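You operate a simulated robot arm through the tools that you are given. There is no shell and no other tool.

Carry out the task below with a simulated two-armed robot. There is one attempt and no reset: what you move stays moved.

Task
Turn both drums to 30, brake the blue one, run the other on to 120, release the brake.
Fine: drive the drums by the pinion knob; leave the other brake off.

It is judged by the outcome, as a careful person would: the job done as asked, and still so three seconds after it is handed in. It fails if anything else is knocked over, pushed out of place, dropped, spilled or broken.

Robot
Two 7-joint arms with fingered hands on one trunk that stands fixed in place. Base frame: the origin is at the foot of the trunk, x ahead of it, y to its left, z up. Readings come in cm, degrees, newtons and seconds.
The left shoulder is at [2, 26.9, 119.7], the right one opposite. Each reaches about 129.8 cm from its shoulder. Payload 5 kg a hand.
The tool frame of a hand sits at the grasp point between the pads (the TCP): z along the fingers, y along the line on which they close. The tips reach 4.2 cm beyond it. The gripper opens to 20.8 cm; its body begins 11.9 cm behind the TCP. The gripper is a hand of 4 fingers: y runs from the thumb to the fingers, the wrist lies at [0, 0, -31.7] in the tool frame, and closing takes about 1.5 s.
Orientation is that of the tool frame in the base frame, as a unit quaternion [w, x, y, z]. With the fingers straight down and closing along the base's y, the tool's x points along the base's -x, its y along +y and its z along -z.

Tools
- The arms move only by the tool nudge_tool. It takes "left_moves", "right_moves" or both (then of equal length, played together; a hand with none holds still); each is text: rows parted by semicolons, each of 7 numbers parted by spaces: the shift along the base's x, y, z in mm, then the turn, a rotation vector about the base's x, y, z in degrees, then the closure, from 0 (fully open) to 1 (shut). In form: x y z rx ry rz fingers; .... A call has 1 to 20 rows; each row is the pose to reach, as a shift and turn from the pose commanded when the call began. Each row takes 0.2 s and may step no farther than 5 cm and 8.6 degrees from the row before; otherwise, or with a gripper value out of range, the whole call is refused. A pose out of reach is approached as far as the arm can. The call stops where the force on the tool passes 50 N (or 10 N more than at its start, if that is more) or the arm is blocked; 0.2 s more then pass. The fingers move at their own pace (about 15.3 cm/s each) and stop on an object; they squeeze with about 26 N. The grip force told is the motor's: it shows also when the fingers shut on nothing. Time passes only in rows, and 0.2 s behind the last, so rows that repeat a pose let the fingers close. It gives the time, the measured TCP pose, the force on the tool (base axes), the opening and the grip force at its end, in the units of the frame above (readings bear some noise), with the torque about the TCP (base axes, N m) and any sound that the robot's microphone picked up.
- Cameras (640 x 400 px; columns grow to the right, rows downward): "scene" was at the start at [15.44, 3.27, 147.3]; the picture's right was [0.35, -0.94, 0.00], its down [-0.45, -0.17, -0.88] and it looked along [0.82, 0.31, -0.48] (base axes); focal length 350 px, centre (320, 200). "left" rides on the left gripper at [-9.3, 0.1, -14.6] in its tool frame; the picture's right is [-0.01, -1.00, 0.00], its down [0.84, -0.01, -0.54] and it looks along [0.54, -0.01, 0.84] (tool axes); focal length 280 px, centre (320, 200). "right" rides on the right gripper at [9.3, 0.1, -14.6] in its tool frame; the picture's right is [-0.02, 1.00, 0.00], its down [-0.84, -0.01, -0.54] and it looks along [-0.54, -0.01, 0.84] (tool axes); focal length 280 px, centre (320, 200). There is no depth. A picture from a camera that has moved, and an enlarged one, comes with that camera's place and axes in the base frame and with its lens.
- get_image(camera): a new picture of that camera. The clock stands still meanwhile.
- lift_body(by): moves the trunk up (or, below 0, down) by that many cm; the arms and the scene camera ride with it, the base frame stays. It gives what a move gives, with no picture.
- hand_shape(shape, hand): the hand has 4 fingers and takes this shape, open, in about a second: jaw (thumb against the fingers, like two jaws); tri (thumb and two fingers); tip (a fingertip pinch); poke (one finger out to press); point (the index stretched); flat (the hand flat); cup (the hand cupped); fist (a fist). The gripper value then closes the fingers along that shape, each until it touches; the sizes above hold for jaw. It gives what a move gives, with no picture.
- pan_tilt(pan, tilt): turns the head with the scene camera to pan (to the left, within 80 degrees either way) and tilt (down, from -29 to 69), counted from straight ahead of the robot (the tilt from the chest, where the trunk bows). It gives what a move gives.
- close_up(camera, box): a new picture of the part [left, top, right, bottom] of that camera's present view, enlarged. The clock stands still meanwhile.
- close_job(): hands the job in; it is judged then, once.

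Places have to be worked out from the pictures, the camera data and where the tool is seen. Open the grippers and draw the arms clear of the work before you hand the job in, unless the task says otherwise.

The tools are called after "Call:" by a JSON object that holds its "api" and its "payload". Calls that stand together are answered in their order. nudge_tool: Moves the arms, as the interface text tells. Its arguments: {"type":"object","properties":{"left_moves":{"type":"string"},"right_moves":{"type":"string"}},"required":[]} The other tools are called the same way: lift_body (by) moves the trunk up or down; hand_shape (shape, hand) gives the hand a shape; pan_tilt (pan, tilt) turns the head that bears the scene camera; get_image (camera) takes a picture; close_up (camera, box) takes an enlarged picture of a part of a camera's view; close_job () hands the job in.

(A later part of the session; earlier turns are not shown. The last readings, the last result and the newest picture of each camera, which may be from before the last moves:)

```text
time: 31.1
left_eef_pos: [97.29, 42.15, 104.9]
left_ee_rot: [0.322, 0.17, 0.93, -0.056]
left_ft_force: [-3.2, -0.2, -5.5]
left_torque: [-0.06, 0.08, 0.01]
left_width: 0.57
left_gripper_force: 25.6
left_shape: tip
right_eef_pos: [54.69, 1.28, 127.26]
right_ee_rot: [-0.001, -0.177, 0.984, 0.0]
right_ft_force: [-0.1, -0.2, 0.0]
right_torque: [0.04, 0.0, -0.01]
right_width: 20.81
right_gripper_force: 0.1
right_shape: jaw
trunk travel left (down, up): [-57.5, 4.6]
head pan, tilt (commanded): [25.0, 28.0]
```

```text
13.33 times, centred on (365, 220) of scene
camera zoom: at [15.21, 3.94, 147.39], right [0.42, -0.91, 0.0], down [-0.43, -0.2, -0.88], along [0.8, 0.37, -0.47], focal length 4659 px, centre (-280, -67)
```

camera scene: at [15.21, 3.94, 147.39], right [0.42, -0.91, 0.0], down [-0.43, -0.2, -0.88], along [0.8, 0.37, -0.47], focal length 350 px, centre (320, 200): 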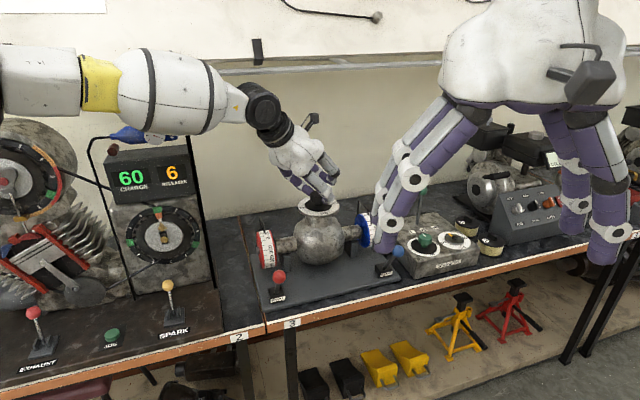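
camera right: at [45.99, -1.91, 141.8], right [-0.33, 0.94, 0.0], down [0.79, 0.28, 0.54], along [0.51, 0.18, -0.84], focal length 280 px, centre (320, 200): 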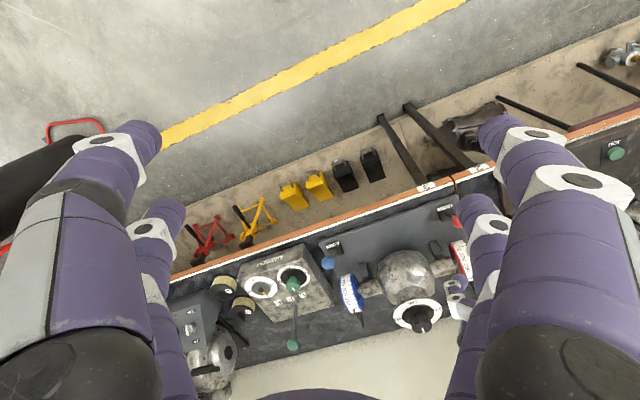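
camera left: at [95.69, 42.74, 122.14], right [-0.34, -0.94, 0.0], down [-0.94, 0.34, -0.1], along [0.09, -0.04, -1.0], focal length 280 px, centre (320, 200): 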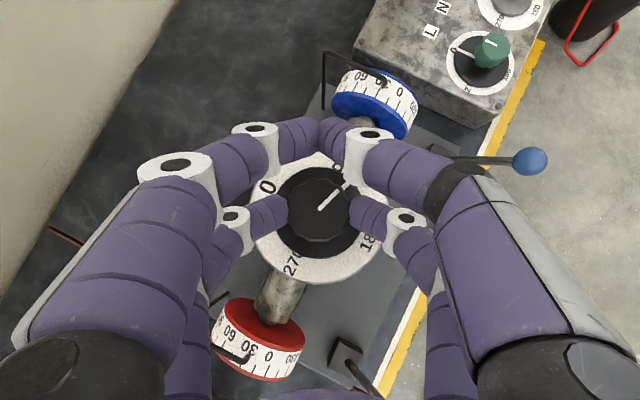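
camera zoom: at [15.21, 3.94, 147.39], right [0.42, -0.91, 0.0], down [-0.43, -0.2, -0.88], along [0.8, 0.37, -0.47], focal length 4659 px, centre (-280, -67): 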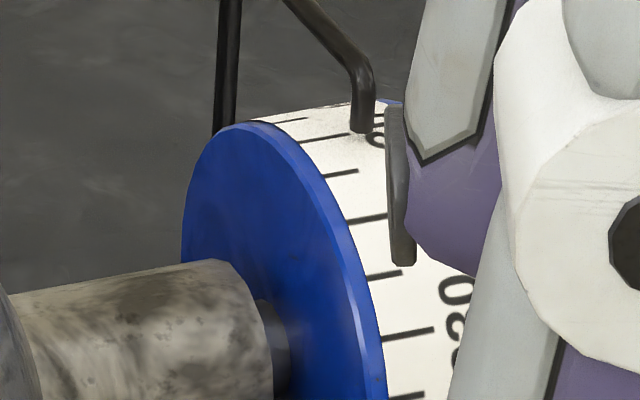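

Both drums read ≈27.7° and the dial ≈109°, so about 9° more knob is needed. I turn it that much further in two small rows.

Call:
{"api": "nudge_tool", "payload": {"left_moves": "-0.1 -0.3 0 0 0 -4.5 1; -0.3 -0.6 0 0 0 -9 1; -0.3 -0.6 0 0 0 -9 1"}}

Call:
{"api": "close_up", "payload": {"camera": "scene", "box": [250, 215, 290, 245]}}

Call:
{"api": "close_up", "payload": {"camera": "scene", "box": [345, 205, 385, 235]}}

Call:
{"api": "close_up", "payload": {"camera": "left", "box": [240, 140, 400, 280]}}

```text
time: 31.9
left_eef_pos: [97.2, 42.15, 104.94]
left_ee_rot: [0.316, 0.241, 0.914, -0.08]
left_ft_force: [-5.8, 1.0, -4.9]
left_torque: [-0.03, 0.24, -0.01]
left_width: 0.57
left_gripper_force: 26.0
left_shape: tip
right_eef_pos: [54.69, 1.07, 127.28]
right_ee_rot: [0.0, -0.177, 0.984, 0.001]
right_ft_force: [-0.3, 0.4, -0.4]
right_torque: [-0.02, 0.0, -0.02]
right_width: 20.77
right_gripper_force: 0.1
right_shape: jaw
trunk travel left (down, up): [-57.5, 4.6]
head pan, tilt (commanded): [25.0, 28.0]
```

```text
13.33 times, centred on (270, 230) of scene
camera zoom: at [15.2, 3.94, 147.39], right [0.42, -0.91, 0.0], down [-0.43, -0.2, -0.88], along [0.8, 0.37, -0.47], focal length 4659 px, centre (987, -200)
```

zoom: 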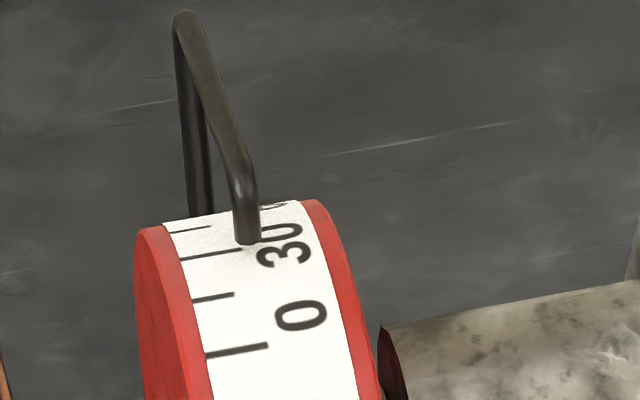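

```text
13.33 times, centred on (365, 220) of scene
camera zoom: at [15.2, 3.94, 147.39], right [0.42, -0.91, 0.0], down [-0.43, -0.2, -0.88], along [0.8, 0.37, -0.47], focal length 4659 px, centre (-280, -67)
```

zoom: 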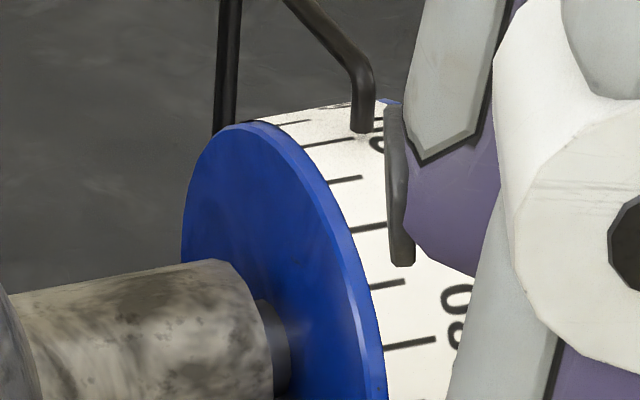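

```text
2.86 times, centred on (320, 210) of left
camera zoom: at [95.77, 42.92, 122.14], right [-0.48, -0.88, 0.0], down [-0.87, 0.48, -0.1], along [0.08, -0.05, -1.0], focal length 801 px, centre (320, 171)
```

zoom: 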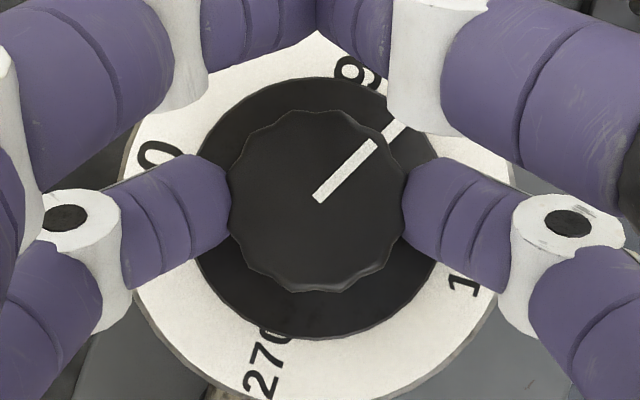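

Both drums now sit at 30° by the tick alignment. I open the fingers gradually and verify nothing moved.

Call:
{"api": "nudge_tool", "payload": {"left_moves": "0 0 0 0 0 0 0.9; 0 0 0 0 0 0 0.8; 0 0 0 0 0 0 0.7; 0 0 0 0 0 0 0.6; 0 0 0 0 0 0 0.55; 0 0 0 0 0 0 0.55"}}

Call:
{"api": "close_up", "payload": {"camera": "scene", "box": [250, 215, 290, 245]}}

Call:
{"api": "close_up", "payload": {"camera": "scene", "box": [345, 205, 385, 235]}}

Call:
{"api": "close_up", "payload": {"camera": "left", "box": [240, 140, 400, 280]}}

```text
time: 33.3
left_eef_pos: [97.35, 42.1, 104.81]
left_ee_rot: [0.317, 0.241, 0.914, -0.08]
left_ft_force: [0.1, 0.7, 0.1]
left_torque: [0.02, 0.0, 0.01]
left_width: 9.29
left_gripper_force: 0.0
left_shape: tip
right_eef_pos: [54.8, 1.13, 127.19]
right_ee_rot: [0.0, -0.176, 0.984, 0.001]
right_ft_force: [-1.1, 0.0, -0.2]
right_torque: [0.04, -0.01, 0.0]
right_width: 20.78
right_gripper_force: 0.1
right_shape: jaw
trunk travel left (down, up): [-57.5, 4.6]
head pan, tilt (commanded): [25.0, 28.0]
```

```text
13.33 times, centred on (270, 230) of scene
camera zoom: at [15.2, 3.91, 147.39], right [0.42, -0.91, 0.0], down [-0.43, -0.2, -0.88], along [0.8, 0.37, -0.47], focal length 4659 px, centre (987, -200)
```

zoom: 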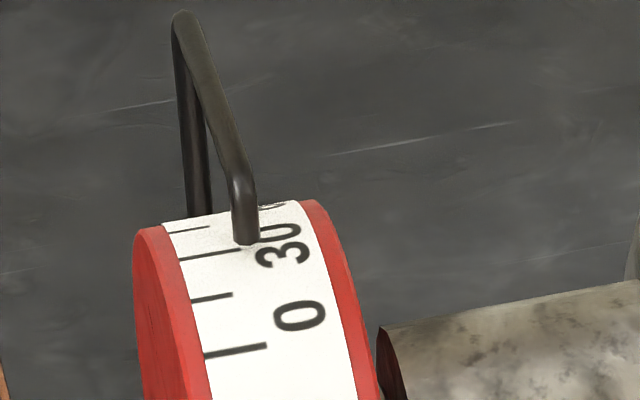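

```text
13.33 times, centred on (365, 220) of scene
camera zoom: at [15.2, 3.91, 147.39], right [0.42, -0.91, 0.0], down [-0.43, -0.2, -0.88], along [0.8, 0.37, -0.47], focal length 4659 px, centre (-280, -67)
```

zoom: 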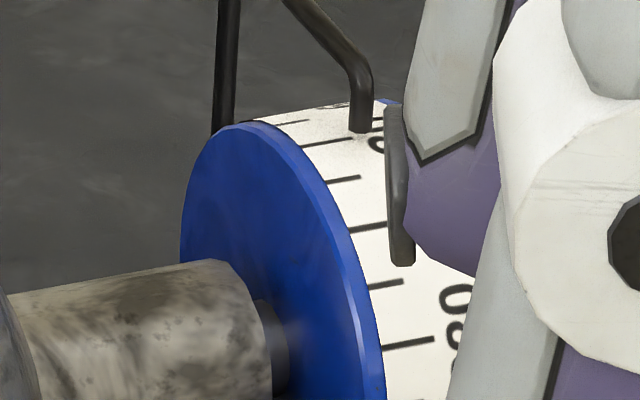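

```text
2.86 times, centred on (320, 210) of left
camera zoom: at [95.78, 42.87, 122.19], right [-0.48, -0.88, 0.0], down [-0.87, 0.48, -0.1], along [0.08, -0.05, -1.0], focal length 801 px, centre (320, 171)
```

zoom: 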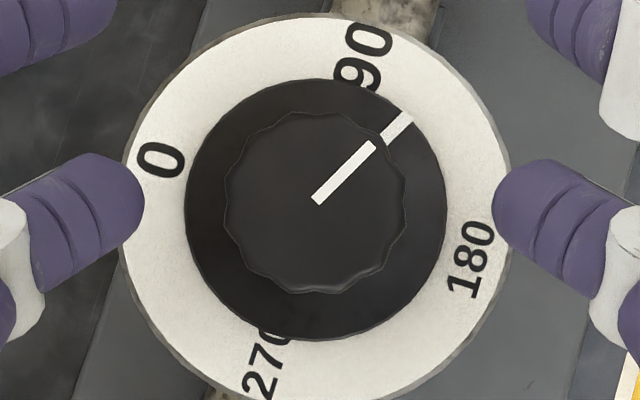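

Both drums hold at 30° (dial ≈119°). Next I swing the open left fingers back around the knob to yaw +27° ready for the next grip, and set the right hand to tip shape for the brake lever.

Call:
{"api": "nudge_tool", "payload": {"left_moves": "0.2 0.5 0 0 0 8 0.55; 0.4 1.1 0 0 0 16 0.55; 0.5 1.6 0 0 0 24 0.55; 0.5 2.2 0 0 0 32 0.55; 0.4 2.8 0 0 0 40 0.55; 0.3 3.3 0 0 0 48 0.55; 0.1 3.9 0 0 0 56 0.55; 0.1 3.9 0 0 0 56 0.55"}}

Call:
{"api": "hand_shape", "payload": {"hand": "right", "shape": "tip"}}

Call:
{"api": "get_image", "payload": {"camera": "left"}}

```text
time: 35.1
left_eef_pos: [97.25, 42.52, 104.98]
left_ee_rot: [0.317, -0.217, 0.92, 0.077]
left_ft_force: [-1.3, -0.5, -0.2]
left_torque: [-0.04, 0.0, -0.02]
left_width: 9.31
left_gripper_force: 0.1
left_shape: tip
right_eef_pos: [54.7, 1.26, 127.34]
right_ee_rot: [0.0, -0.176, 0.984, 0.0]
right_ft_force: [-0.4, 0.4, 0.4]
right_torque: [0.0, -0.05, 0.03]
right_width: 20.79
right_gripper_force: 0.1
right_shape: jaw
trunk travel left (down, up): [-57.5, 4.6]
head pan, tilt (commanded): [25.0, 28.0]
```

```text
time: 36.0
left_eef_pos: [97.24, 42.47, 104.93]
left_ee_rot: [0.317, -0.215, 0.92, 0.078]
left_ft_force: [1.2, -0.5, -0.4]
left_torque: [0.02, 0.0, 0.02]
left_width: 9.34
left_gripper_force: 0.1
left_shape: tip
right_eef_pos: [54.91, 1.15, 127.22]
right_ee_rot: [0.0, -0.176, 0.984, 0.001]
right_ft_force: [-0.3, 0.3, 0.2]
right_torque: [0.01, 0.04, -0.03]
right_width: 20.8
right_gripper_force: 0.2
right_shape: tip
trunk travel left (down, up): [-57.5, 4.6]
head pan, tilt (commanded): [25.0, 28.0]
```

```text
taken
camera left: at [95.76, 41.65, 122.26], right [0.46, -0.89, 0.0], down [-0.89, -0.45, -0.1], along [0.09, 0.04, -1.0], focal length 280 px, centre (320, 200)
```

left: 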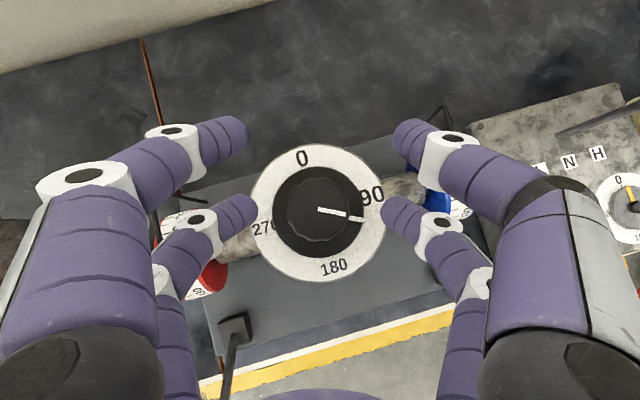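

Left hand is parked round the knob. Now the right hand: yaw it to the bench normal and move partway down toward the blue lever.

Call:
{"api": "nudge_tool", "payload": {"right_moves": "25 3 -30 0 0 8 0.3; 50 6 -60 0 0 16 0.5; 75 10 -90 0 0 24 0.6; 75 10 -90 0 0 24 0.6"}}

Call:
{"api": "nudge_tool", "payload": {"right_moves": "20 4 -30 4.49 -4.6 0 0.6; 40 8 -60 8.98 -9.2 0 0.6; 60 12 -90 13.47 -13.8 0 0.6; 80 16 -115 17.96 -18.4 0 0.6; 100 20 -135 22.45 -23 0 0.6; 120 25 -155 26.94 -27.6 0 0.6; 140 30 -175 31.43 -32.2 0 0.6; 140 30 -175 31.43 -32.2 0 0.6"}}

Call:
{"api": "get_image", "payload": {"camera": "right"}}

Call:
{"api": "get_image", "payload": {"camera": "scene"}}

```text
time: 37.0
left_eef_pos: [97.17, 42.42, 105.17]
left_ee_rot: [0.318, -0.216, 0.92, 0.078]
left_ft_force: [-0.7, -0.1, 1.2]
left_torque: [-0.05, 0.01, -0.04]
left_width: 9.34
left_gripper_force: 0.2
left_shape: tip
right_eef_pos: [62.1, 2.3, 118.39]
right_ee_rot: [0.0, -0.378, 0.926, 0.0]
right_ft_force: [-1.1, -0.9, 0.5]
right_torque: [0.0, -0.07, -0.04]
right_width: 8.37
right_gripper_force: 0.1
right_shape: tip
trunk travel left (down, up): [-57.5, 4.6]
head pan, tilt (commanded): [25.0, 28.0]
```

```text
time: 38.8
left_eef_pos: [97.21, 42.44, 104.98]
left_ee_rot: [0.317, -0.216, 0.92, 0.078]
left_ft_force: [0.7, 0.0, 1.2]
left_torque: [-0.03, 0.05, 0.0]
left_width: 9.32
left_gripper_force: 0.2
left_shape: tip
right_eef_pos: [76.26, 5.38, 100.81]
right_ee_rot: [0.355, -0.348, 0.855, 0.145]
right_ft_force: [-0.5, 0.5, 0.5]
right_torque: [-0.05, -0.04, 0.0]
right_width: 8.37
right_gripper_force: 0.1
right_shape: tip
trunk travel left (down, up): [-57.5, 4.6]
head pan, tilt (commanded): [25.0, 28.0]
```

```text
taken
camera right: at [64.16, -6.43, 104.45], right [-0.69, 0.72, 0.01], down [0.16, 0.14, 0.98], along [0.7, 0.68, -0.21], focal length 280 px, centre (320, 200)
```

right: 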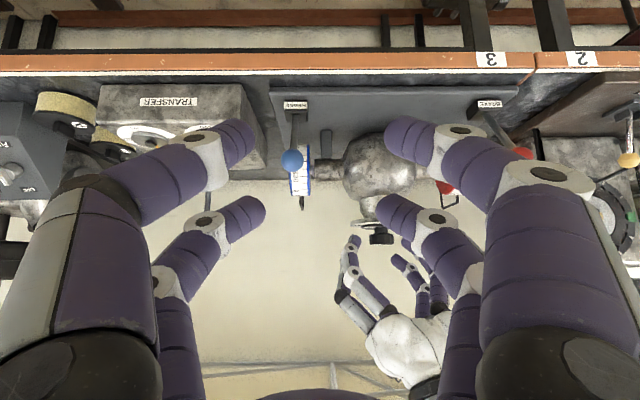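

```text
taken
camera scene: at [15.16, 3.93, 147.41], right [0.42, -0.91, 0.0], down [-0.42, -0.2, -0.88], along [0.8, 0.37, -0.47], focal length 350 px, centre (320, 200)
```

scene: 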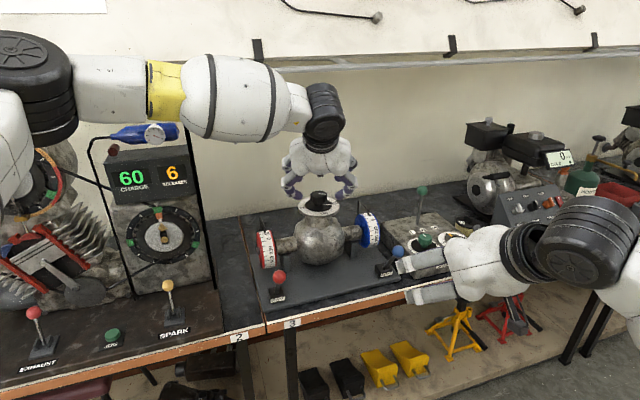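

The right camera (upside-down here) shows the blue ball ahead, consistent with [95.5, 17.8, 89.6]. I move to a pre-grasp point about 10 cm in front of it at its height.

Call:
{"api": "nudge_tool", "payload": {"right_moves": "26 5 -34 0 0 0 0.6; 52 11 -68 0 0 0 0.6; 77 16 -103 0 0 0 0.6; 77 16 -103 0 0 0 0.6"}}

Call:
{"api": "get_image", "payload": {"camera": "right"}}

Call:
{"api": "close_up", "payload": {"camera": "scene", "box": [340, 200, 500, 310]}}

Call:
{"api": "get_image", "payload": {"camera": "left"}}

```text
time: 39.8
left_eef_pos: [97.23, 42.41, 104.9]
left_ee_rot: [0.316, -0.216, 0.921, 0.077]
left_ft_force: [-0.6, -0.9, 0.0]
left_torque: [-0.01, 0.02, 0.01]
left_width: 9.32
left_gripper_force: 0.1
left_shape: tip
right_eef_pos: [84.23, 6.75, 90.66]
right_ee_rot: [0.356, -0.349, 0.855, 0.146]
right_ft_force: [-0.1, -0.5, 1.1]
right_torque: [0.01, 0.01, -0.02]
right_width: 8.33
right_gripper_force: 0.1
right_shape: tip
trunk travel left (down, up): [-57.5, 4.6]
head pan, tilt (commanded): [25.0, 28.0]
```

```text
taken
camera right: at [72.03, -5.01, 94.28], right [-0.69, 0.72, 0.01], down [0.16, 0.14, 0.98], along [0.7, 0.68, -0.21], focal length 280 px, centre (320, 200)
```

right: 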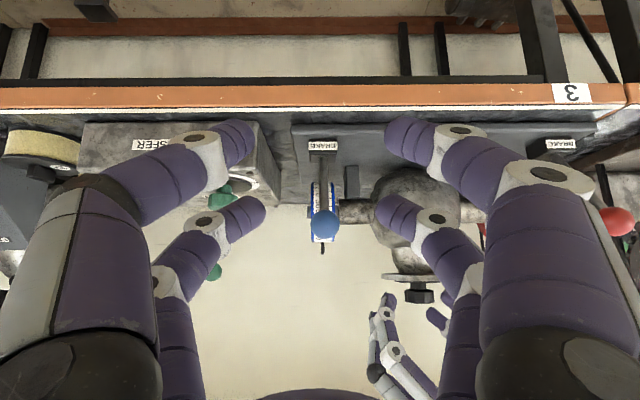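

```text
3.64 times, centred on (420, 255) of scene
camera zoom: at [15.16, 3.91, 147.41], right [0.42, -0.91, 0.0], down [-0.42, -0.2, -0.88], along [0.8, 0.37, -0.47], focal length 1271 px, centre (-44, 0)
```

zoom: 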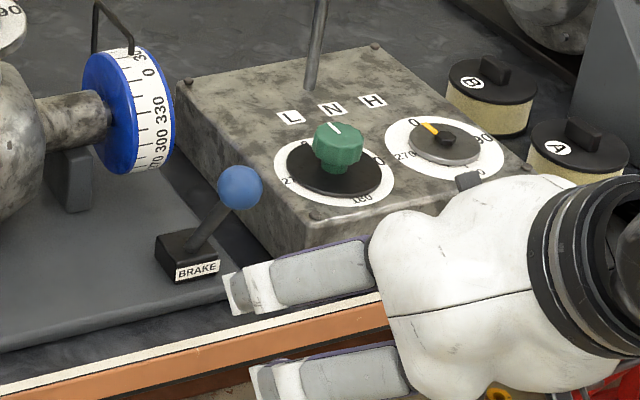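

```text
taken
camera left: at [95.71, 41.63, 122.37], right [0.46, -0.89, 0.0], down [-0.89, -0.45, -0.1], along [0.09, 0.04, -1.0], focal length 280 px, centre (320, 200)
```

left: 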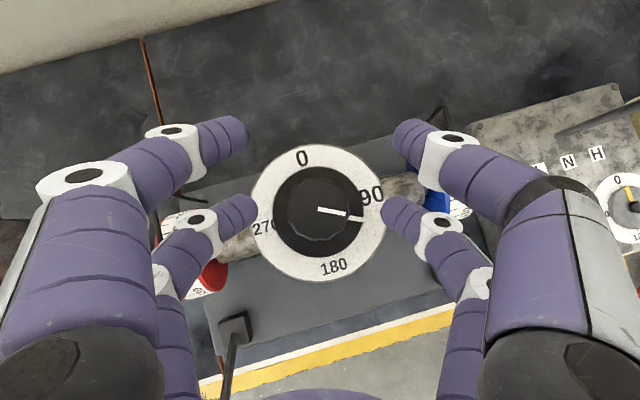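

The ball is nearly centred in the right camera; about 11 cm forward along the bench normal, a touch left and 4 mm down puts the far pair around it. I advance with fingers open.

Call:
{"api": "nudge_tool", "payload": {"right_moves": "19 20 -1 0 0 0 0.6; 38 40 -2 0 0 0 0.6; 57 60 -3 0 0 0 0.6; 76 80 -4 0 0 0 0.6; 76 80 -4 0 0 0 0.6"}}

Call:
{"api": "get_image", "payload": {"camera": "right"}}

Call:
{"api": "close_up", "payload": {"camera": "scene", "box": [340, 190, 500, 300]}}

```text
time: 41.0
left_eef_pos: [97.26, 42.4, 104.89]
left_ee_rot: [0.317, -0.215, 0.92, 0.078]
left_ft_force: [0.2, 0.2, -0.8]
left_torque: [0.03, 0.04, 0.05]
left_width: 9.34
left_gripper_force: 0.1
left_shape: tip
right_eef_pos: [91.54, 14.76, 89.96]
right_ee_rot: [0.354, -0.348, 0.856, 0.144]
right_ft_force: [1.1, -0.5, 0.0]
right_torque: [0.03, 0.02, 0.04]
right_width: 8.35
right_gripper_force: 0.2
right_shape: tip
trunk travel left (down, up): [-57.5, 4.6]
head pan, tilt (commanded): [25.0, 28.0]
```

```text
taken
camera right: at [79.41, 2.98, 93.61], right [-0.69, 0.72, 0.01], down [0.16, 0.14, 0.98], along [0.7, 0.68, -0.21], focal length 280 px, centre (320, 200)
```

right: 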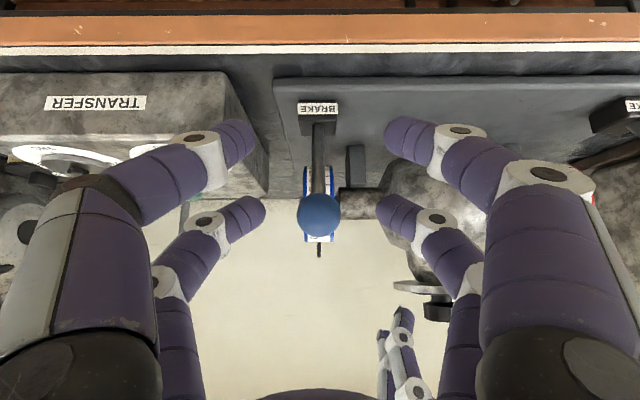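

```text
3.64 times, centred on (420, 245) of scene
camera zoom: at [15.21, 3.9, 147.4], right [0.42, -0.91, 0.0], down [-0.43, -0.2, -0.88], along [0.8, 0.37, -0.47], focal length 1271 px, centre (-44, 36)
```

zoom: 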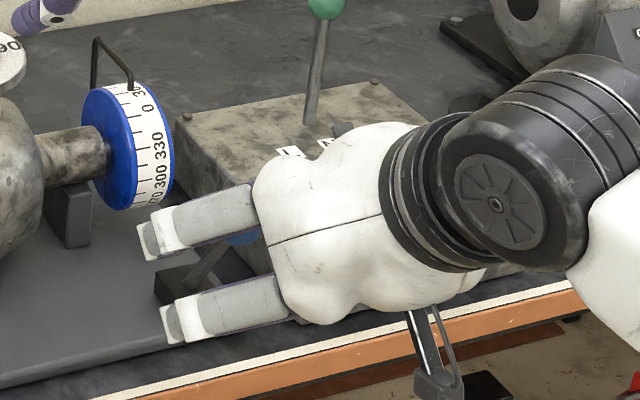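

The ball sits right between the far finger pair (depth 21.8 cm as planned). I close the pinch on it and ease the lever toward the upright along its arc, watching the force.

Call:
{"api": "nudge_tool", "payload": {"right_moves": "0 0 2 0 0 0 0.7; 0 0 2 0 0 0 0.85; 0 0 2 0 0 0 1; 0 0 2 0 0 0 1; 0 0 2 0 0 0 1"}}

Call:
{"api": "get_image", "payload": {"camera": "right"}}

```text
time: 42.2
left_eef_pos: [97.31, 42.32, 105.02]
left_ee_rot: [0.317, -0.215, 0.92, 0.078]
left_ft_force: [1.3, 0.1, -0.2]
left_torque: [0.01, 0.03, -0.03]
left_width: 9.32
left_gripper_force: 0.2
left_shape: tip
right_eef_pos: [91.67, 14.77, 90.17]
right_ee_rot: [0.354, -0.348, 0.856, 0.145]
right_ft_force: [2.2, 0.9, -1.3]
right_torque: [-0.07, 0.06, -0.04]
right_width: 0.13
right_gripper_force: 26.0
right_shape: tip
trunk travel left (down, up): [-57.5, 4.6]
head pan, tilt (commanded): [25.0, 28.0]
```

```text
taken
camera right: at [79.39, 3.04, 93.83], right [-0.69, 0.72, 0.01], down [0.16, 0.14, 0.98], along [0.7, 0.68, -0.22], focal length 280 px, centre (320, 200)
```

right: 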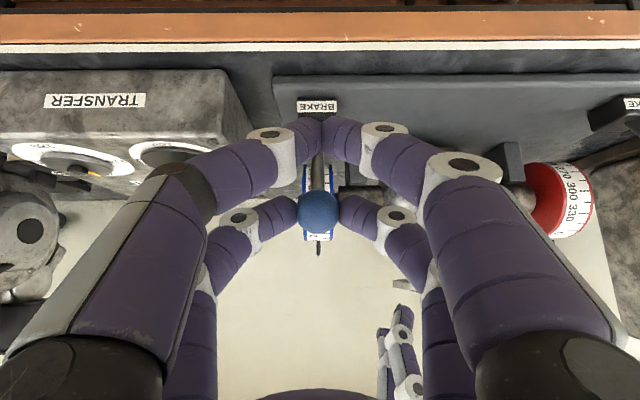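

The far pair holds the ball, the near pair has closed harmlessly below it on the robot side. I push along the arc to about upright.

Call:
{"api": "nudge_tool", "payload": {"right_moves": "7.9 7.7 5.3 0 0 0 1; 15.8 15.3 9.3 0 0 0 1; 23.7 23 12.1 0 0 0 1; 32.3 31.4 13.9 0 0 0 1; 40.2 39 14.4 0 0 0 1; 40.2 39 14.4 0 0 0 1"}}

Call:
{"api": "get_image", "payload": {"camera": "right"}}

Call:
{"api": "close_up", "payload": {"camera": "scene", "box": [330, 190, 490, 300]}}

```text
time: 43.6
left_eef_pos: [97.32, 42.42, 104.77]
left_ee_rot: [0.316, -0.215, 0.921, 0.077]
left_ft_force: [0.8, 0.0, 0.0]
left_torque: [-0.03, 0.01, 0.0]
left_width: 9.33
left_gripper_force: 0.1
left_shape: tip
right_eef_pos: [95.71, 18.58, 91.94]
right_ee_rot: [0.355, -0.349, 0.855, 0.146]
right_ft_force: [-3.4, 0.0, 5.6]
right_torque: [0.01, 0.02, 0.04]
right_width: 0.14
right_gripper_force: 25.7
right_shape: tip
trunk travel left (down, up): [-57.5, 4.6]
head pan, tilt (commanded): [25.0, 28.0]
```

```text
taken
camera right: at [83.52, 6.91, 95.38], right [-0.69, 0.72, 0.01], down [0.16, 0.14, 0.98], along [0.7, 0.68, -0.21], focal length 280 px, centre (320, 200)
```

right: 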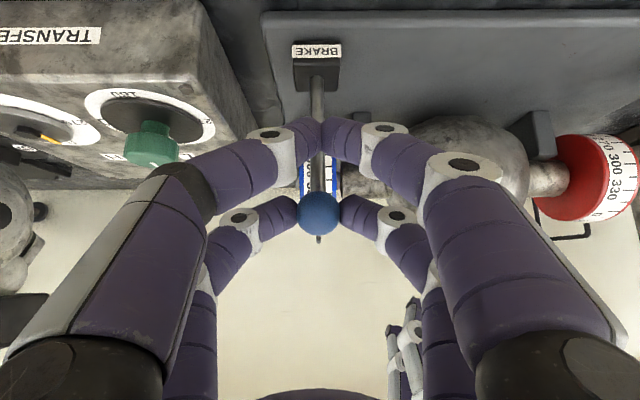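

```text
3.64 times, centred on (410, 245) of scene
camera zoom: at [15.15, 3.92, 147.4], right [0.42, -0.91, 0.0], down [-0.43, -0.2, -0.88], along [0.8, 0.37, -0.47], focal length 1271 px, centre (-7, 36)
```

zoom: 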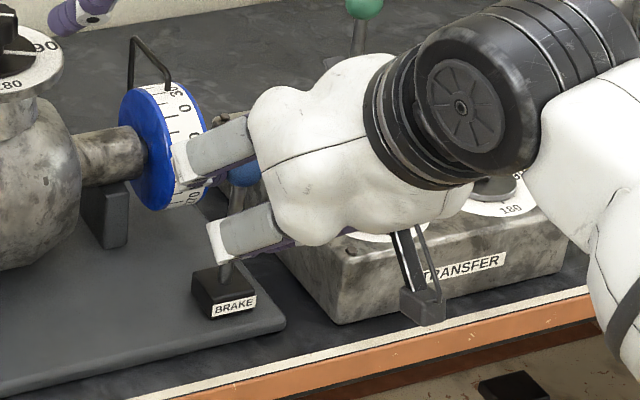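

Moving easily with only a few newtons. I continue past upright, three rows first, then check.

Call:
{"api": "nudge_tool", "payload": {"right_moves": "7.9 7.7 -0.5 0 0 0 1; 15.8 15.3 -2.3 0 0 0 1; 23.7 23 -5.1 0 0 0 1; 23.7 23 -5.1 0 0 0 1"}}

Call:
{"api": "get_image", "payload": {"camera": "right"}}

Call:
{"api": "close_up", "payload": {"camera": "scene", "box": [330, 190, 490, 300]}}

```text
time: 44.6
left_eef_pos: [97.21, 42.39, 105.07]
left_ee_rot: [0.317, -0.215, 0.921, 0.077]
left_ft_force: [-0.5, 0.3, 0.0]
left_torque: [0.02, -0.01, 0.01]
left_width: 9.32
left_gripper_force: 0.2
left_shape: tip
right_eef_pos: [97.98, 20.83, 91.31]
right_ee_rot: [0.356, -0.348, 0.855, 0.145]
right_ft_force: [4.0, -2.2, 19.7]
right_torque: [0.32, -0.47, -0.27]
right_width: 0.16
right_gripper_force: 26.0
right_shape: tip
trunk travel left (down, up): [-57.5, 4.6]
head pan, tilt (commanded): [25.0, 28.0]
```

```text
taken
camera right: at [85.78, 9.21, 94.96], right [-0.69, 0.72, 0.01], down [0.16, 0.14, 0.98], along [0.71, 0.68, -0.21], focal length 280 px, centre (320, 200)
```

right: 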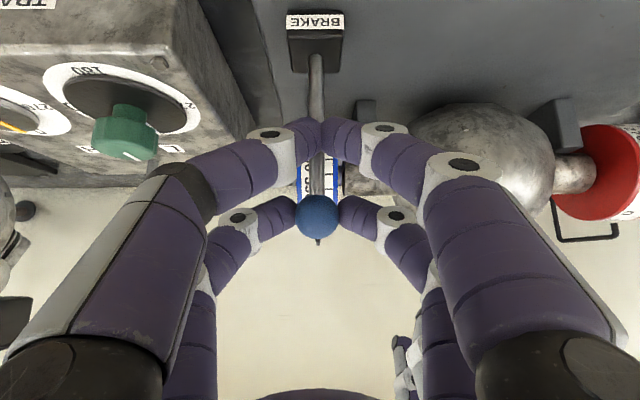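

```text
3.64 times, centred on (410, 245) of scene
camera zoom: at [15.09, 3.88, 147.42], right [0.42, -0.91, 0.0], down [-0.42, -0.2, -0.88], along [0.8, 0.37, -0.47], focal length 1271 px, centre (-7, 36)
```

zoom: 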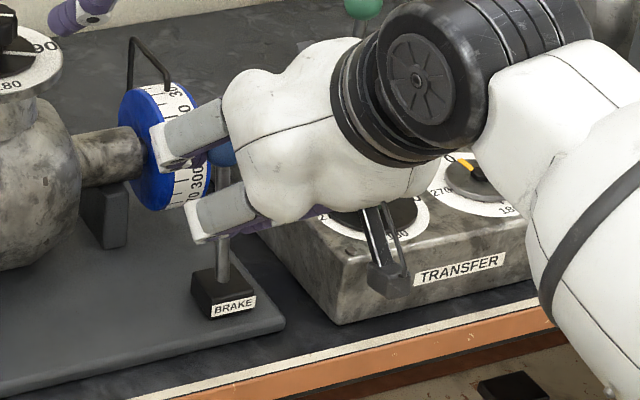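

The ball resisted my lowering it: refined pivot is about [99.8, 22.6, 79.5] with a 12.3 cm arm, and the lever is now ~10° past upright. I raise the path slightly and go on in small steps.

Call:
{"api": "nudge_tool", "payload": {"right_moves": "2.8 2.8 5 0 0 0 1; 7.5 7.3 4.5 0 0 0 1; 12.9 12.5 3 0 0 0 1; 12.9 12.5 3 0 0 0 1"}}

Call:
{"api": "get_image", "payload": {"camera": "right"}}

Call:
{"api": "close_up", "payload": {"camera": "right", "box": [260, 130, 400, 260]}}

```text
time: 45.6
left_eef_pos: [97.2, 42.41, 104.87]
left_ee_rot: [0.316, -0.216, 0.92, 0.078]
left_ft_force: [-0.6, 0.4, 0.2]
left_torque: [0.0, 0.04, 0.02]
left_width: 9.33
left_gripper_force: 0.1
left_shape: tip
right_eef_pos: [99.25, 22.16, 91.03]
right_ee_rot: [0.352, -0.348, 0.857, 0.144]
right_ft_force: [-10.7, -11.9, -8.6]
right_torque: [-0.37, 0.4, -0.16]
right_width: 0.16
right_gripper_force: 25.7
right_shape: tip
trunk travel left (down, up): [-57.5, 4.6]
head pan, tilt (commanded): [25.0, 28.0]
```

```text
taken
camera right: at [87.03, 10.38, 94.79], right [-0.69, 0.72, 0.01], down [0.17, 0.14, 0.98], along [0.7, 0.68, -0.22], focal length 280 px, centre (320, 200)
```

right: 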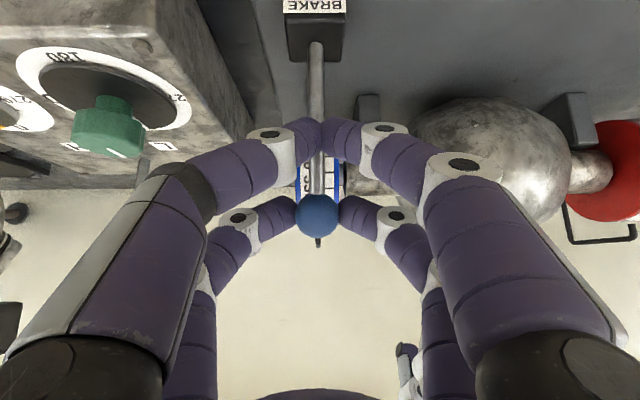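

```text
3.08 times, centred on (330, 195) of right
camera zoom: at [87.03, 10.38, 94.79], right [-0.69, 0.72, 0.01], down [0.17, 0.14, 0.98], along [0.7, 0.68, -0.22], focal length 863 px, centre (289, 215)
```

zoom: 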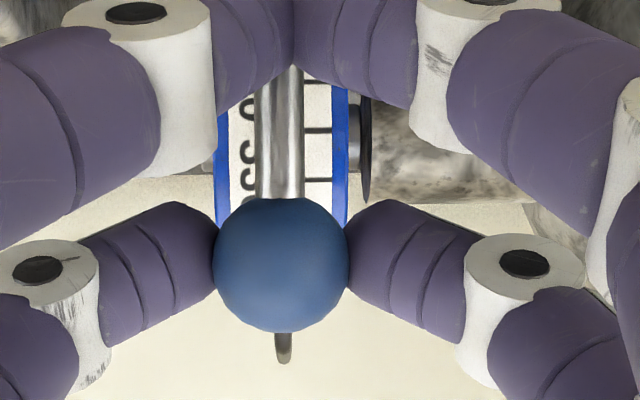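

Resistance has grown to ~16 N at about 17° past upright. I drop the path a little to relieve the vertical load and push another few millimetres to see whether this is the end stop.

Call:
{"api": "nudge_tool", "payload": {"right_moves": "0 0 -4 0 0 0 1; 3.6 3.5 -5 0 0 0 1; 7.2 7 -6.5 0 0 0 1; 7.2 7 -6.5 0 0 0 1"}}

Call:
{"api": "close_up", "payload": {"camera": "right", "box": [260, 130, 400, 260]}}

Call:
{"api": "close_up", "payload": {"camera": "scene", "box": [330, 190, 450, 280]}}

```text
time: 46.6
left_eef_pos: [97.18, 42.21, 105.11]
left_ee_rot: [0.318, -0.215, 0.92, 0.078]
left_ft_force: [-0.7, 0.2, 0.5]
left_torque: [0.0, -0.02, -0.03]
left_width: 9.33
left_gripper_force: 0.2
left_shape: tip
right_eef_pos: [99.88, 22.72, 90.96]
right_ee_rot: [0.355, -0.348, 0.856, 0.144]
right_ft_force: [-27.0, -28.4, 5.6]
right_torque: [-1.16, 0.91, -0.04]
right_width: 0.21
right_gripper_force: 25.7
right_shape: tip
trunk travel left (down, up): [-57.5, 4.6]
head pan, tilt (commanded): [25.0, 28.0]
```

```text
3.08 times, centred on (330, 195) of right
camera zoom: at [87.72, 10.96, 94.6], right [-0.69, 0.72, 0.01], down [0.16, 0.14, 0.98], along [0.71, 0.68, -0.21], focal length 863 px, centre (289, 215)
```

zoom: 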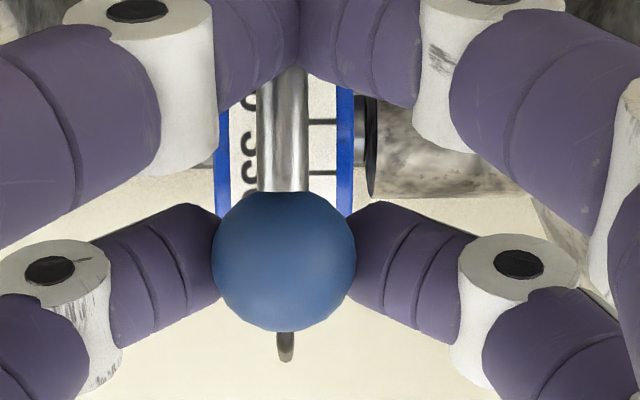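

```text
4.44 times, centred on (390, 235) of scene
camera zoom: at [15.0, 3.73, 147.43], right [0.42, -0.91, 0.0], down [-0.42, -0.2, -0.88], along [0.8, 0.37, -0.47], focal length 1553 px, centre (9, 44)
```

zoom: 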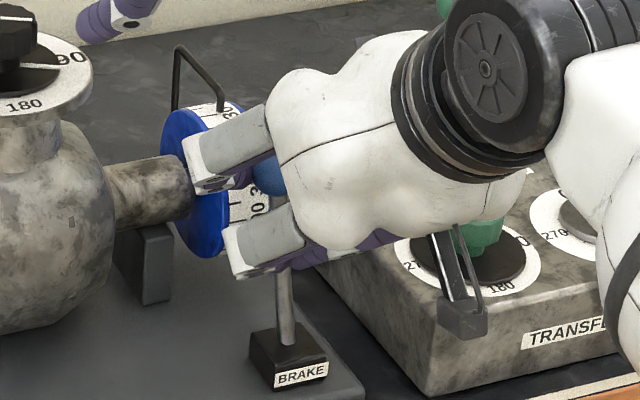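

The hand advanced ~1 cm but the ball did not, with ~39 N resisting: the lever is at its stop (≈15° past upright). I ease back to relieve the load, open the fingers and look.

Call:
{"api": "nudge_tool", "payload": {"right_moves": "-7.2 -7 3 0 0 0 1; -9 -8.7 3 0 0 0 0.85; -9 -8.7 3 0 0 0 0.7; -9 -8.7 3 0 0 0 0.6; -9 -8.7 3 0 0 0 0.6; -9 -8.7 3 0 0 0 0.6"}}

Call:
{"api": "get_image", "payload": {"camera": "right"}}

Call:
{"api": "close_up", "payload": {"camera": "scene", "box": [330, 190, 450, 280]}}

```text
time: 48.0
left_eef_pos: [97.32, 42.41, 105.01]
left_ee_rot: [0.317, -0.215, 0.92, 0.078]
left_ft_force: [0.8, 0.5, 0.0]
left_torque: [-0.03, 0.0, -0.02]
left_width: 9.32
left_gripper_force: 0.0
left_shape: tip
right_eef_pos: [99.13, 22.05, 91.15]
right_ee_rot: [0.354, -0.348, 0.856, 0.145]
right_ft_force: [0.4, 0.3, 0.9]
right_torque: [-0.02, -0.02, -0.03]
right_width: 8.27
right_gripper_force: 0.0
right_shape: tip
trunk travel left (down, up): [-57.5, 4.6]
head pan, tilt (commanded): [25.0, 28.0]
```

```text
taken
camera right: at [86.89, 10.26, 94.73], right [-0.69, 0.72, 0.01], down [0.16, 0.14, 0.98], along [0.7, 0.68, -0.21], focal length 280 px, centre (320, 200)
```

right: 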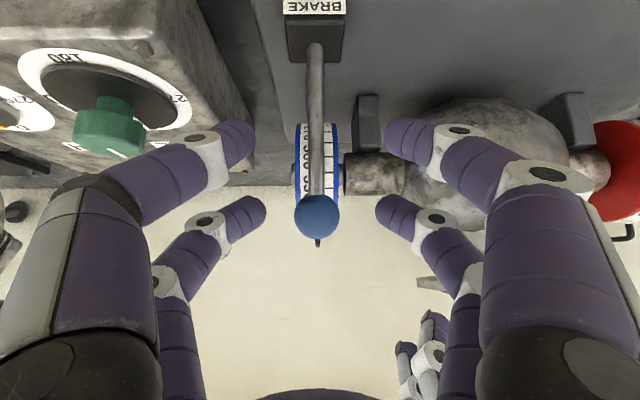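

```text
4.44 times, centred on (390, 235) of scene
camera zoom: at [15.21, 3.92, 147.39], right [0.42, -0.91, 0.0], down [-0.43, -0.2, -0.88], along [0.8, 0.37, -0.47], focal length 1553 px, centre (9, 44)
```

zoom: 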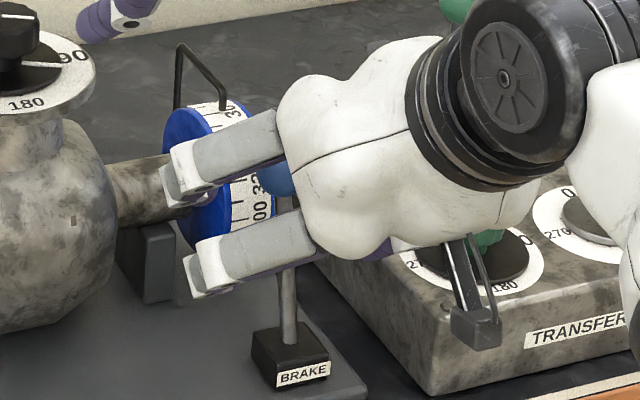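

The lever stays put just past upright. I draw the right hand straight back along the bench normal to see the lever and drum clearly.

Call:
{"api": "nudge_tool", "payload": {"right_moves": "-30 -30 0 0 0 0 0.6; -60 -60 0 0 0 0 0.6; -90 -90 0 0 0 0 0.6; -120 -120 0 0 0 0 0.6; -150 -150 0 0 0 0 0.6; -180 -180 0 0 0 0 0.6; -180 -180 0 0 0 0 0.6"}}

Call:
{"api": "get_image", "payload": {"camera": "right"}}

Call:
{"api": "close_up", "payload": {"camera": "scene", "box": [330, 190, 450, 280]}}

Call:
{"api": "close_up", "payload": {"camera": "scene", "box": [345, 205, 385, 235]}}

Call:
{"api": "close_up", "payload": {"camera": "scene", "box": [250, 215, 290, 245]}}

```text
time: 49.6
left_eef_pos: [97.22, 42.52, 104.89]
left_ee_rot: [0.316, -0.217, 0.92, 0.079]
left_ft_force: [0.2, 0.8, -0.6]
left_torque: [-0.04, 0.0, 0.01]
left_width: 9.36
left_gripper_force: 0.0
left_shape: tip
right_eef_pos: [81.01, 4.04, 91.06]
right_ee_rot: [0.355, -0.349, 0.855, 0.145]
right_ft_force: [0.0, -0.4, 0.0]
right_torque: [0.02, 0.03, -0.01]
right_width: 8.32
right_gripper_force: 0.1
right_shape: tip
trunk travel left (down, up): [-57.5, 4.6]
head pan, tilt (commanded): [25.0, 28.0]
```

```text
taken
camera right: at [68.83, -7.69, 94.67], right [-0.69, 0.72, 0.01], down [0.16, 0.14, 0.98], along [0.7, 0.68, -0.21], focal length 280 px, centre (320, 200)
```

right: 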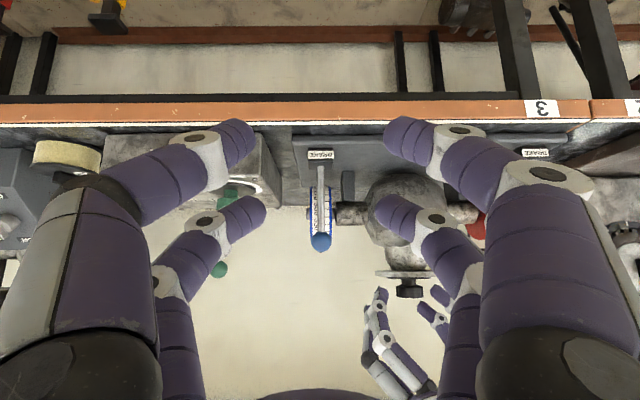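

```text
4.44 times, centred on (390, 235) of scene
camera zoom: at [15.21, 3.94, 147.38], right [0.42, -0.91, 0.0], down [-0.43, -0.2, -0.88], along [0.8, 0.37, -0.47], focal length 1553 px, centre (9, 44)
```

zoom: 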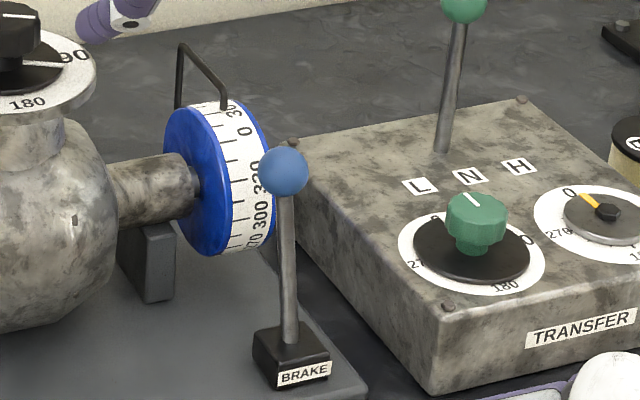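

```text
13.33 times, centred on (365, 220) of scene
camera zoom: at [15.21, 3.94, 147.38], right [0.42, -0.91, 0.0], down [-0.43, -0.2, -0.88], along [0.8, 0.37, -0.47], focal length 4659 px, centre (-280, -67)
```

zoom: 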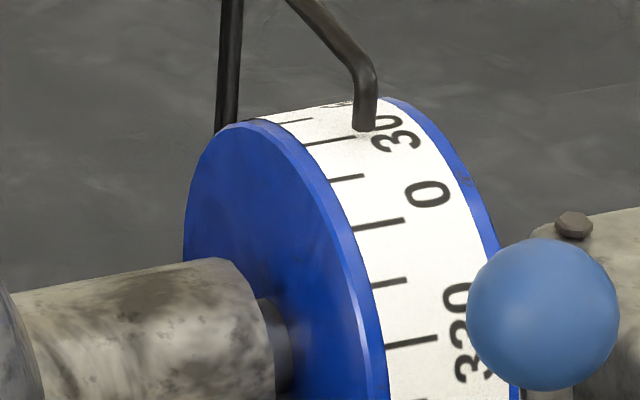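

```text
13.33 times, centred on (270, 230) of scene
camera zoom: at [15.21, 3.94, 147.38], right [0.42, -0.91, 0.0], down [-0.43, -0.2, -0.88], along [0.8, 0.37, -0.47], focal length 4659 px, centre (987, -200)
```

zoom: 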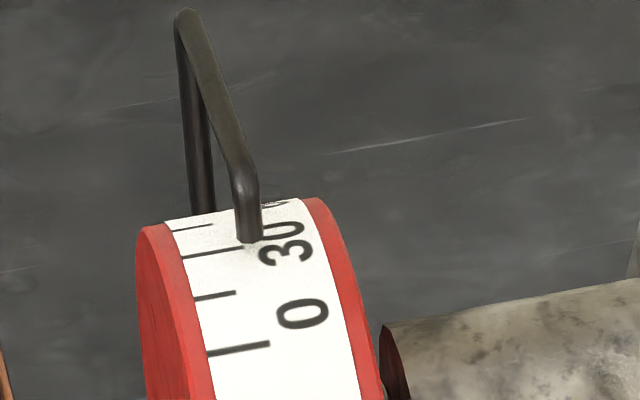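

The blue lever stands past upright and both drums still read 30°. Now the left hand pinches the knob again and makes a 56° clockwise stroke; I'll verify that only red moves.

Call:
{"api": "nudge_tool", "payload": {"left_moves": "0 0 0 0 0 0 0.7; 0 0 0 0 0 0 0.85; 0 0 0 0 0 0 1; 0 0 0 0 0 0 1; 0 0 0 0 0 0 1; 0.2 -0.5 0 0 0 -8 1; 0.4 -1.1 0 0 0 -16 1; 0.4 -1.1 0 0 0 -16 1"}}

Call:
{"api": "close_up", "payload": {"camera": "left", "box": [240, 140, 400, 280]}}

Call:
{"api": "close_up", "payload": {"camera": "scene", "box": [345, 205, 385, 235]}}

Call:
{"api": "close_up", "payload": {"camera": "scene", "box": [250, 215, 290, 245]}}

```text
time: 51.4
left_eef_pos: [97.25, 42.34, 105.01]
left_ee_rot: [0.325, -0.085, 0.941, 0.033]
left_ft_force: [3.1, 1.9, -3.2]
left_torque: [0.04, -0.15, -0.02]
left_width: 0.54
left_gripper_force: 25.5
left_shape: tip
right_eef_pos: [81.06, 4.04, 91.12]
right_ee_rot: [0.355, -0.348, 0.856, 0.145]
right_ft_force: [-0.3, -0.1, -0.8]
right_torque: [-0.01, -0.03, 0.0]
right_width: 8.3
right_gripper_force: 0.0
right_shape: tip
trunk travel left (down, up): [-57.5, 4.6]
head pan, tilt (commanded): [25.0, 28.0]
```

```text
2.86 times, centred on (320, 210) of left
camera zoom: at [95.63, 41.99, 122.22], right [0.19, -0.98, 0.0], down [-0.98, -0.19, -0.1], along [0.09, 0.02, -1.0], focal length 801 px, centre (320, 171)
```

zoom: 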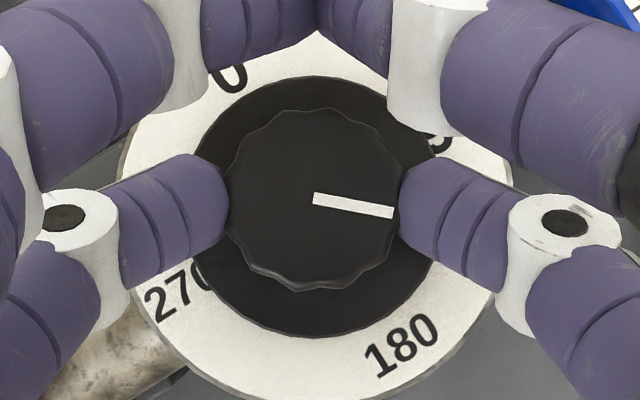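

```text
13.33 times, centred on (365, 220) of scene
camera zoom: at [15.24, 3.95, 147.38], right [0.42, -0.91, 0.0], down [-0.43, -0.2, -0.88], along [0.8, 0.37, -0.47], focal length 4659 px, centre (-280, -67)
```

zoom: 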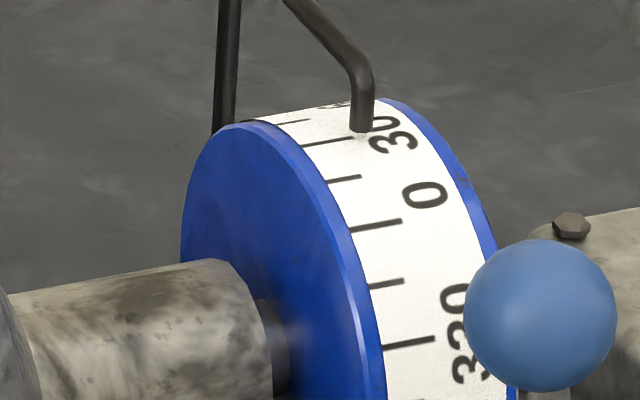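

```text
13.33 times, centred on (270, 230) of scene
camera zoom: at [15.24, 3.95, 147.38], right [0.42, -0.91, 0.0], down [-0.43, -0.2, -0.88], along [0.8, 0.37, -0.47], focal length 4659 px, centre (987, -200)
```

zoom: 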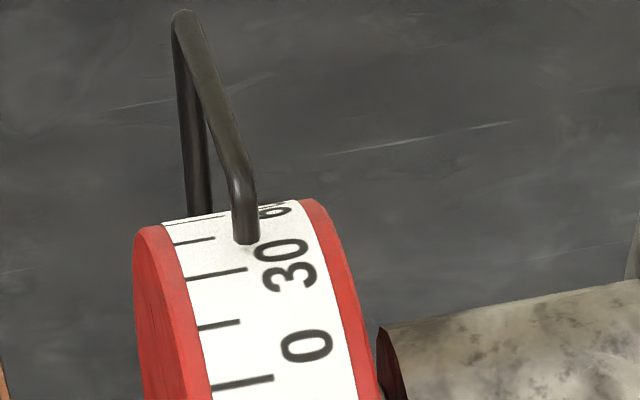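

Blue holds at 30° while red advanced to ≈38° for 16° of knob: the brake works and it is a true differential (red needs ~180° of knob in all). I continue this stroke to yaw −29°.

Call:
{"api": "nudge_tool", "payload": {"left_moves": "0.1 -0.6 0 0 0 -8 1; 0.1 -1.1 0 0 0 -16 1; 0 -1.7 0 0 0 -24 1; -0.2 -2.3 0 0 0 -32 1; -0.4 -2.8 0 0 0 -40 1; -0.4 -2.8 0 0 0 -40 1"}}

Call:
{"api": "nudge_tool", "payload": {"left_moves": "0 0 0 0 0 0 0.9; 0 0 0 0 0 0 0.8; 0 0 0 0 0 0 0.7; 0 0 0 0 0 0 0.6; 0 0 0 0 0 0 0.55; 0 0 0 0 0 0 0.55"}}

Call:
{"api": "close_up", "payload": {"camera": "left", "box": [240, 140, 400, 280]}}

Call:
{"api": "close_up", "payload": {"camera": "scene", "box": [345, 205, 385, 235]}}

Call:
{"api": "close_up", "payload": {"camera": "scene", "box": [250, 215, 290, 245]}}

```text
time: 52.8
left_eef_pos: [97.13, 42.15, 104.92]
left_ee_rot: [0.316, 0.242, 0.914, -0.081]
left_ft_force: [-2.4, 0.8, -3.7]
left_torque: [-0.06, 0.11, 0.01]
left_width: 0.52
left_gripper_force: 26.4
left_shape: tip
right_eef_pos: [81.11, 4.12, 91.04]
right_ee_rot: [0.354, -0.349, 0.856, 0.145]
right_ft_force: [-0.4, -0.4, -0.8]
right_torque: [-0.04, -0.02, -0.01]
right_width: 8.29
right_gripper_force: 0.1
right_shape: tip
trunk travel left (down, up): [-57.5, 4.6]
head pan, tilt (commanded): [25.0, 28.0]
```

```text
time: 54.2
left_eef_pos: [97.39, 42.09, 104.89]
left_ee_rot: [0.317, 0.242, 0.914, -0.08]
left_ft_force: [0.3, 0.1, 0.2]
left_torque: [0.0, 0.0, -0.02]
left_width: 9.3
left_gripper_force: 0.1
left_shape: tip
right_eef_pos: [81.0, 4.07, 91.05]
right_ee_rot: [0.354, -0.348, 0.856, 0.144]
right_ft_force: [0.4, -0.4, 0.0]
right_torque: [-0.02, 0.01, 0.02]
right_width: 8.29
right_gripper_force: 0.1
right_shape: tip
trunk travel left (down, up): [-57.5, 4.6]
head pan, tilt (commanded): [25.0, 28.0]
```

```text
2.86 times, centred on (320, 210) of left
camera zoom: at [95.75, 42.83, 122.28], right [-0.48, -0.88, 0.0], down [-0.87, 0.48, -0.1], along [0.08, -0.05, -1.0], focal length 801 px, centre (320, 171)
```

zoom: 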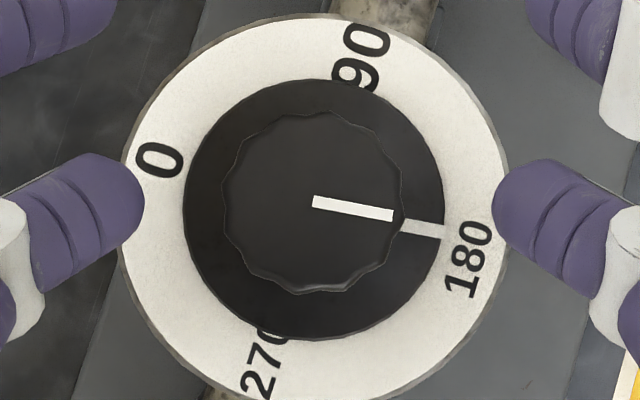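

```text
13.33 times, centred on (365, 220) of scene
camera zoom: at [15.19, 3.91, 147.39], right [0.42, -0.91, 0.0], down [-0.43, -0.2, -0.88], along [0.8, 0.37, -0.47], focal length 4659 px, centre (-280, -67)
```

zoom: 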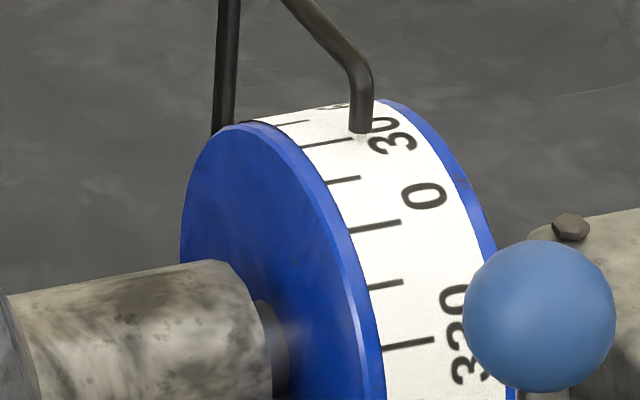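

```text
13.33 times, centred on (270, 230) of scene
camera zoom: at [15.19, 3.91, 147.39], right [0.42, -0.91, 0.0], down [-0.43, -0.2, -0.88], along [0.8, 0.37, -0.47], focal length 4659 px, centre (987, -200)
```

zoom: 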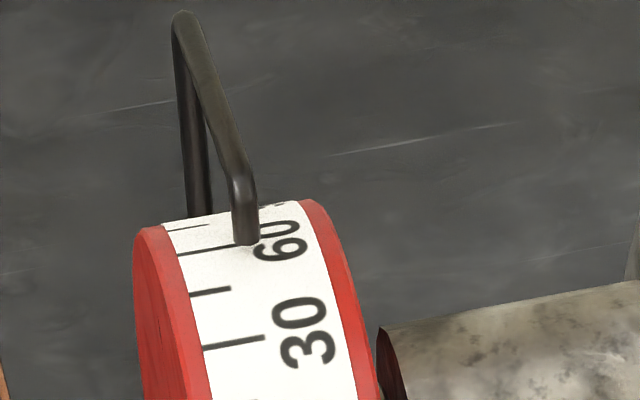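

Red ≈58°, blue steady at 30°. Swing back open, then the next full 56° stroke.

Call:
{"api": "nudge_tool", "payload": {"left_moves": "0.2 0.5 0 0 0 8 0.55; 0.4 1.1 0 0 0 16 0.55; 0.5 1.6 0 0 0 24 0.55; 0.5 2.2 0 0 0 32 0.55; 0.4 2.8 0 0 0 40 0.55; 0.3 3.3 0 0 0 48 0.55; 0.1 3.9 0 0 0 56 0.55; 0.1 3.9 0 0 0 56 0.55"}}

Call:
{"api": "close_up", "payload": {"camera": "left", "box": [200, 110, 440, 290]}}

```text
time: 56.0
left_eef_pos: [97.36, 42.5, 105.02]
left_ee_rot: [0.317, -0.217, 0.92, 0.077]
left_ft_force: [-0.3, 1.0, 0.4]
left_torque: [-0.04, 0.0, 0.02]
left_width: 9.31
left_gripper_force: 0.0
left_shape: tip
right_eef_pos: [80.94, 3.98, 91.11]
right_ee_rot: [0.354, -0.349, 0.856, 0.145]
right_ft_force: [0.0, 0.8, 0.2]
right_torque: [0.03, -0.03, 0.0]
right_width: 8.31
right_gripper_force: 0.1
right_shape: tip
trunk travel left (down, up): [-57.5, 4.6]
head pan, tilt (commanded): [25.0, 28.0]
```

```text
2.22 times, centred on (320, 200) of left
camera zoom: at [95.65, 41.71, 122.32], right [0.46, -0.89, 0.0], down [-0.88, -0.46, -0.1], along [0.09, 0.04, -1.0], focal length 623 px, centre (320, 200)
```

zoom: 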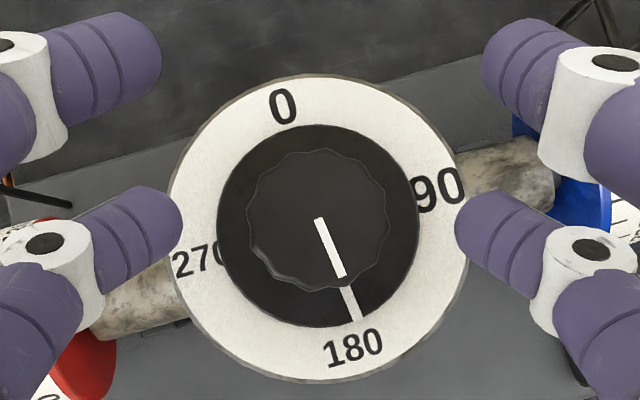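

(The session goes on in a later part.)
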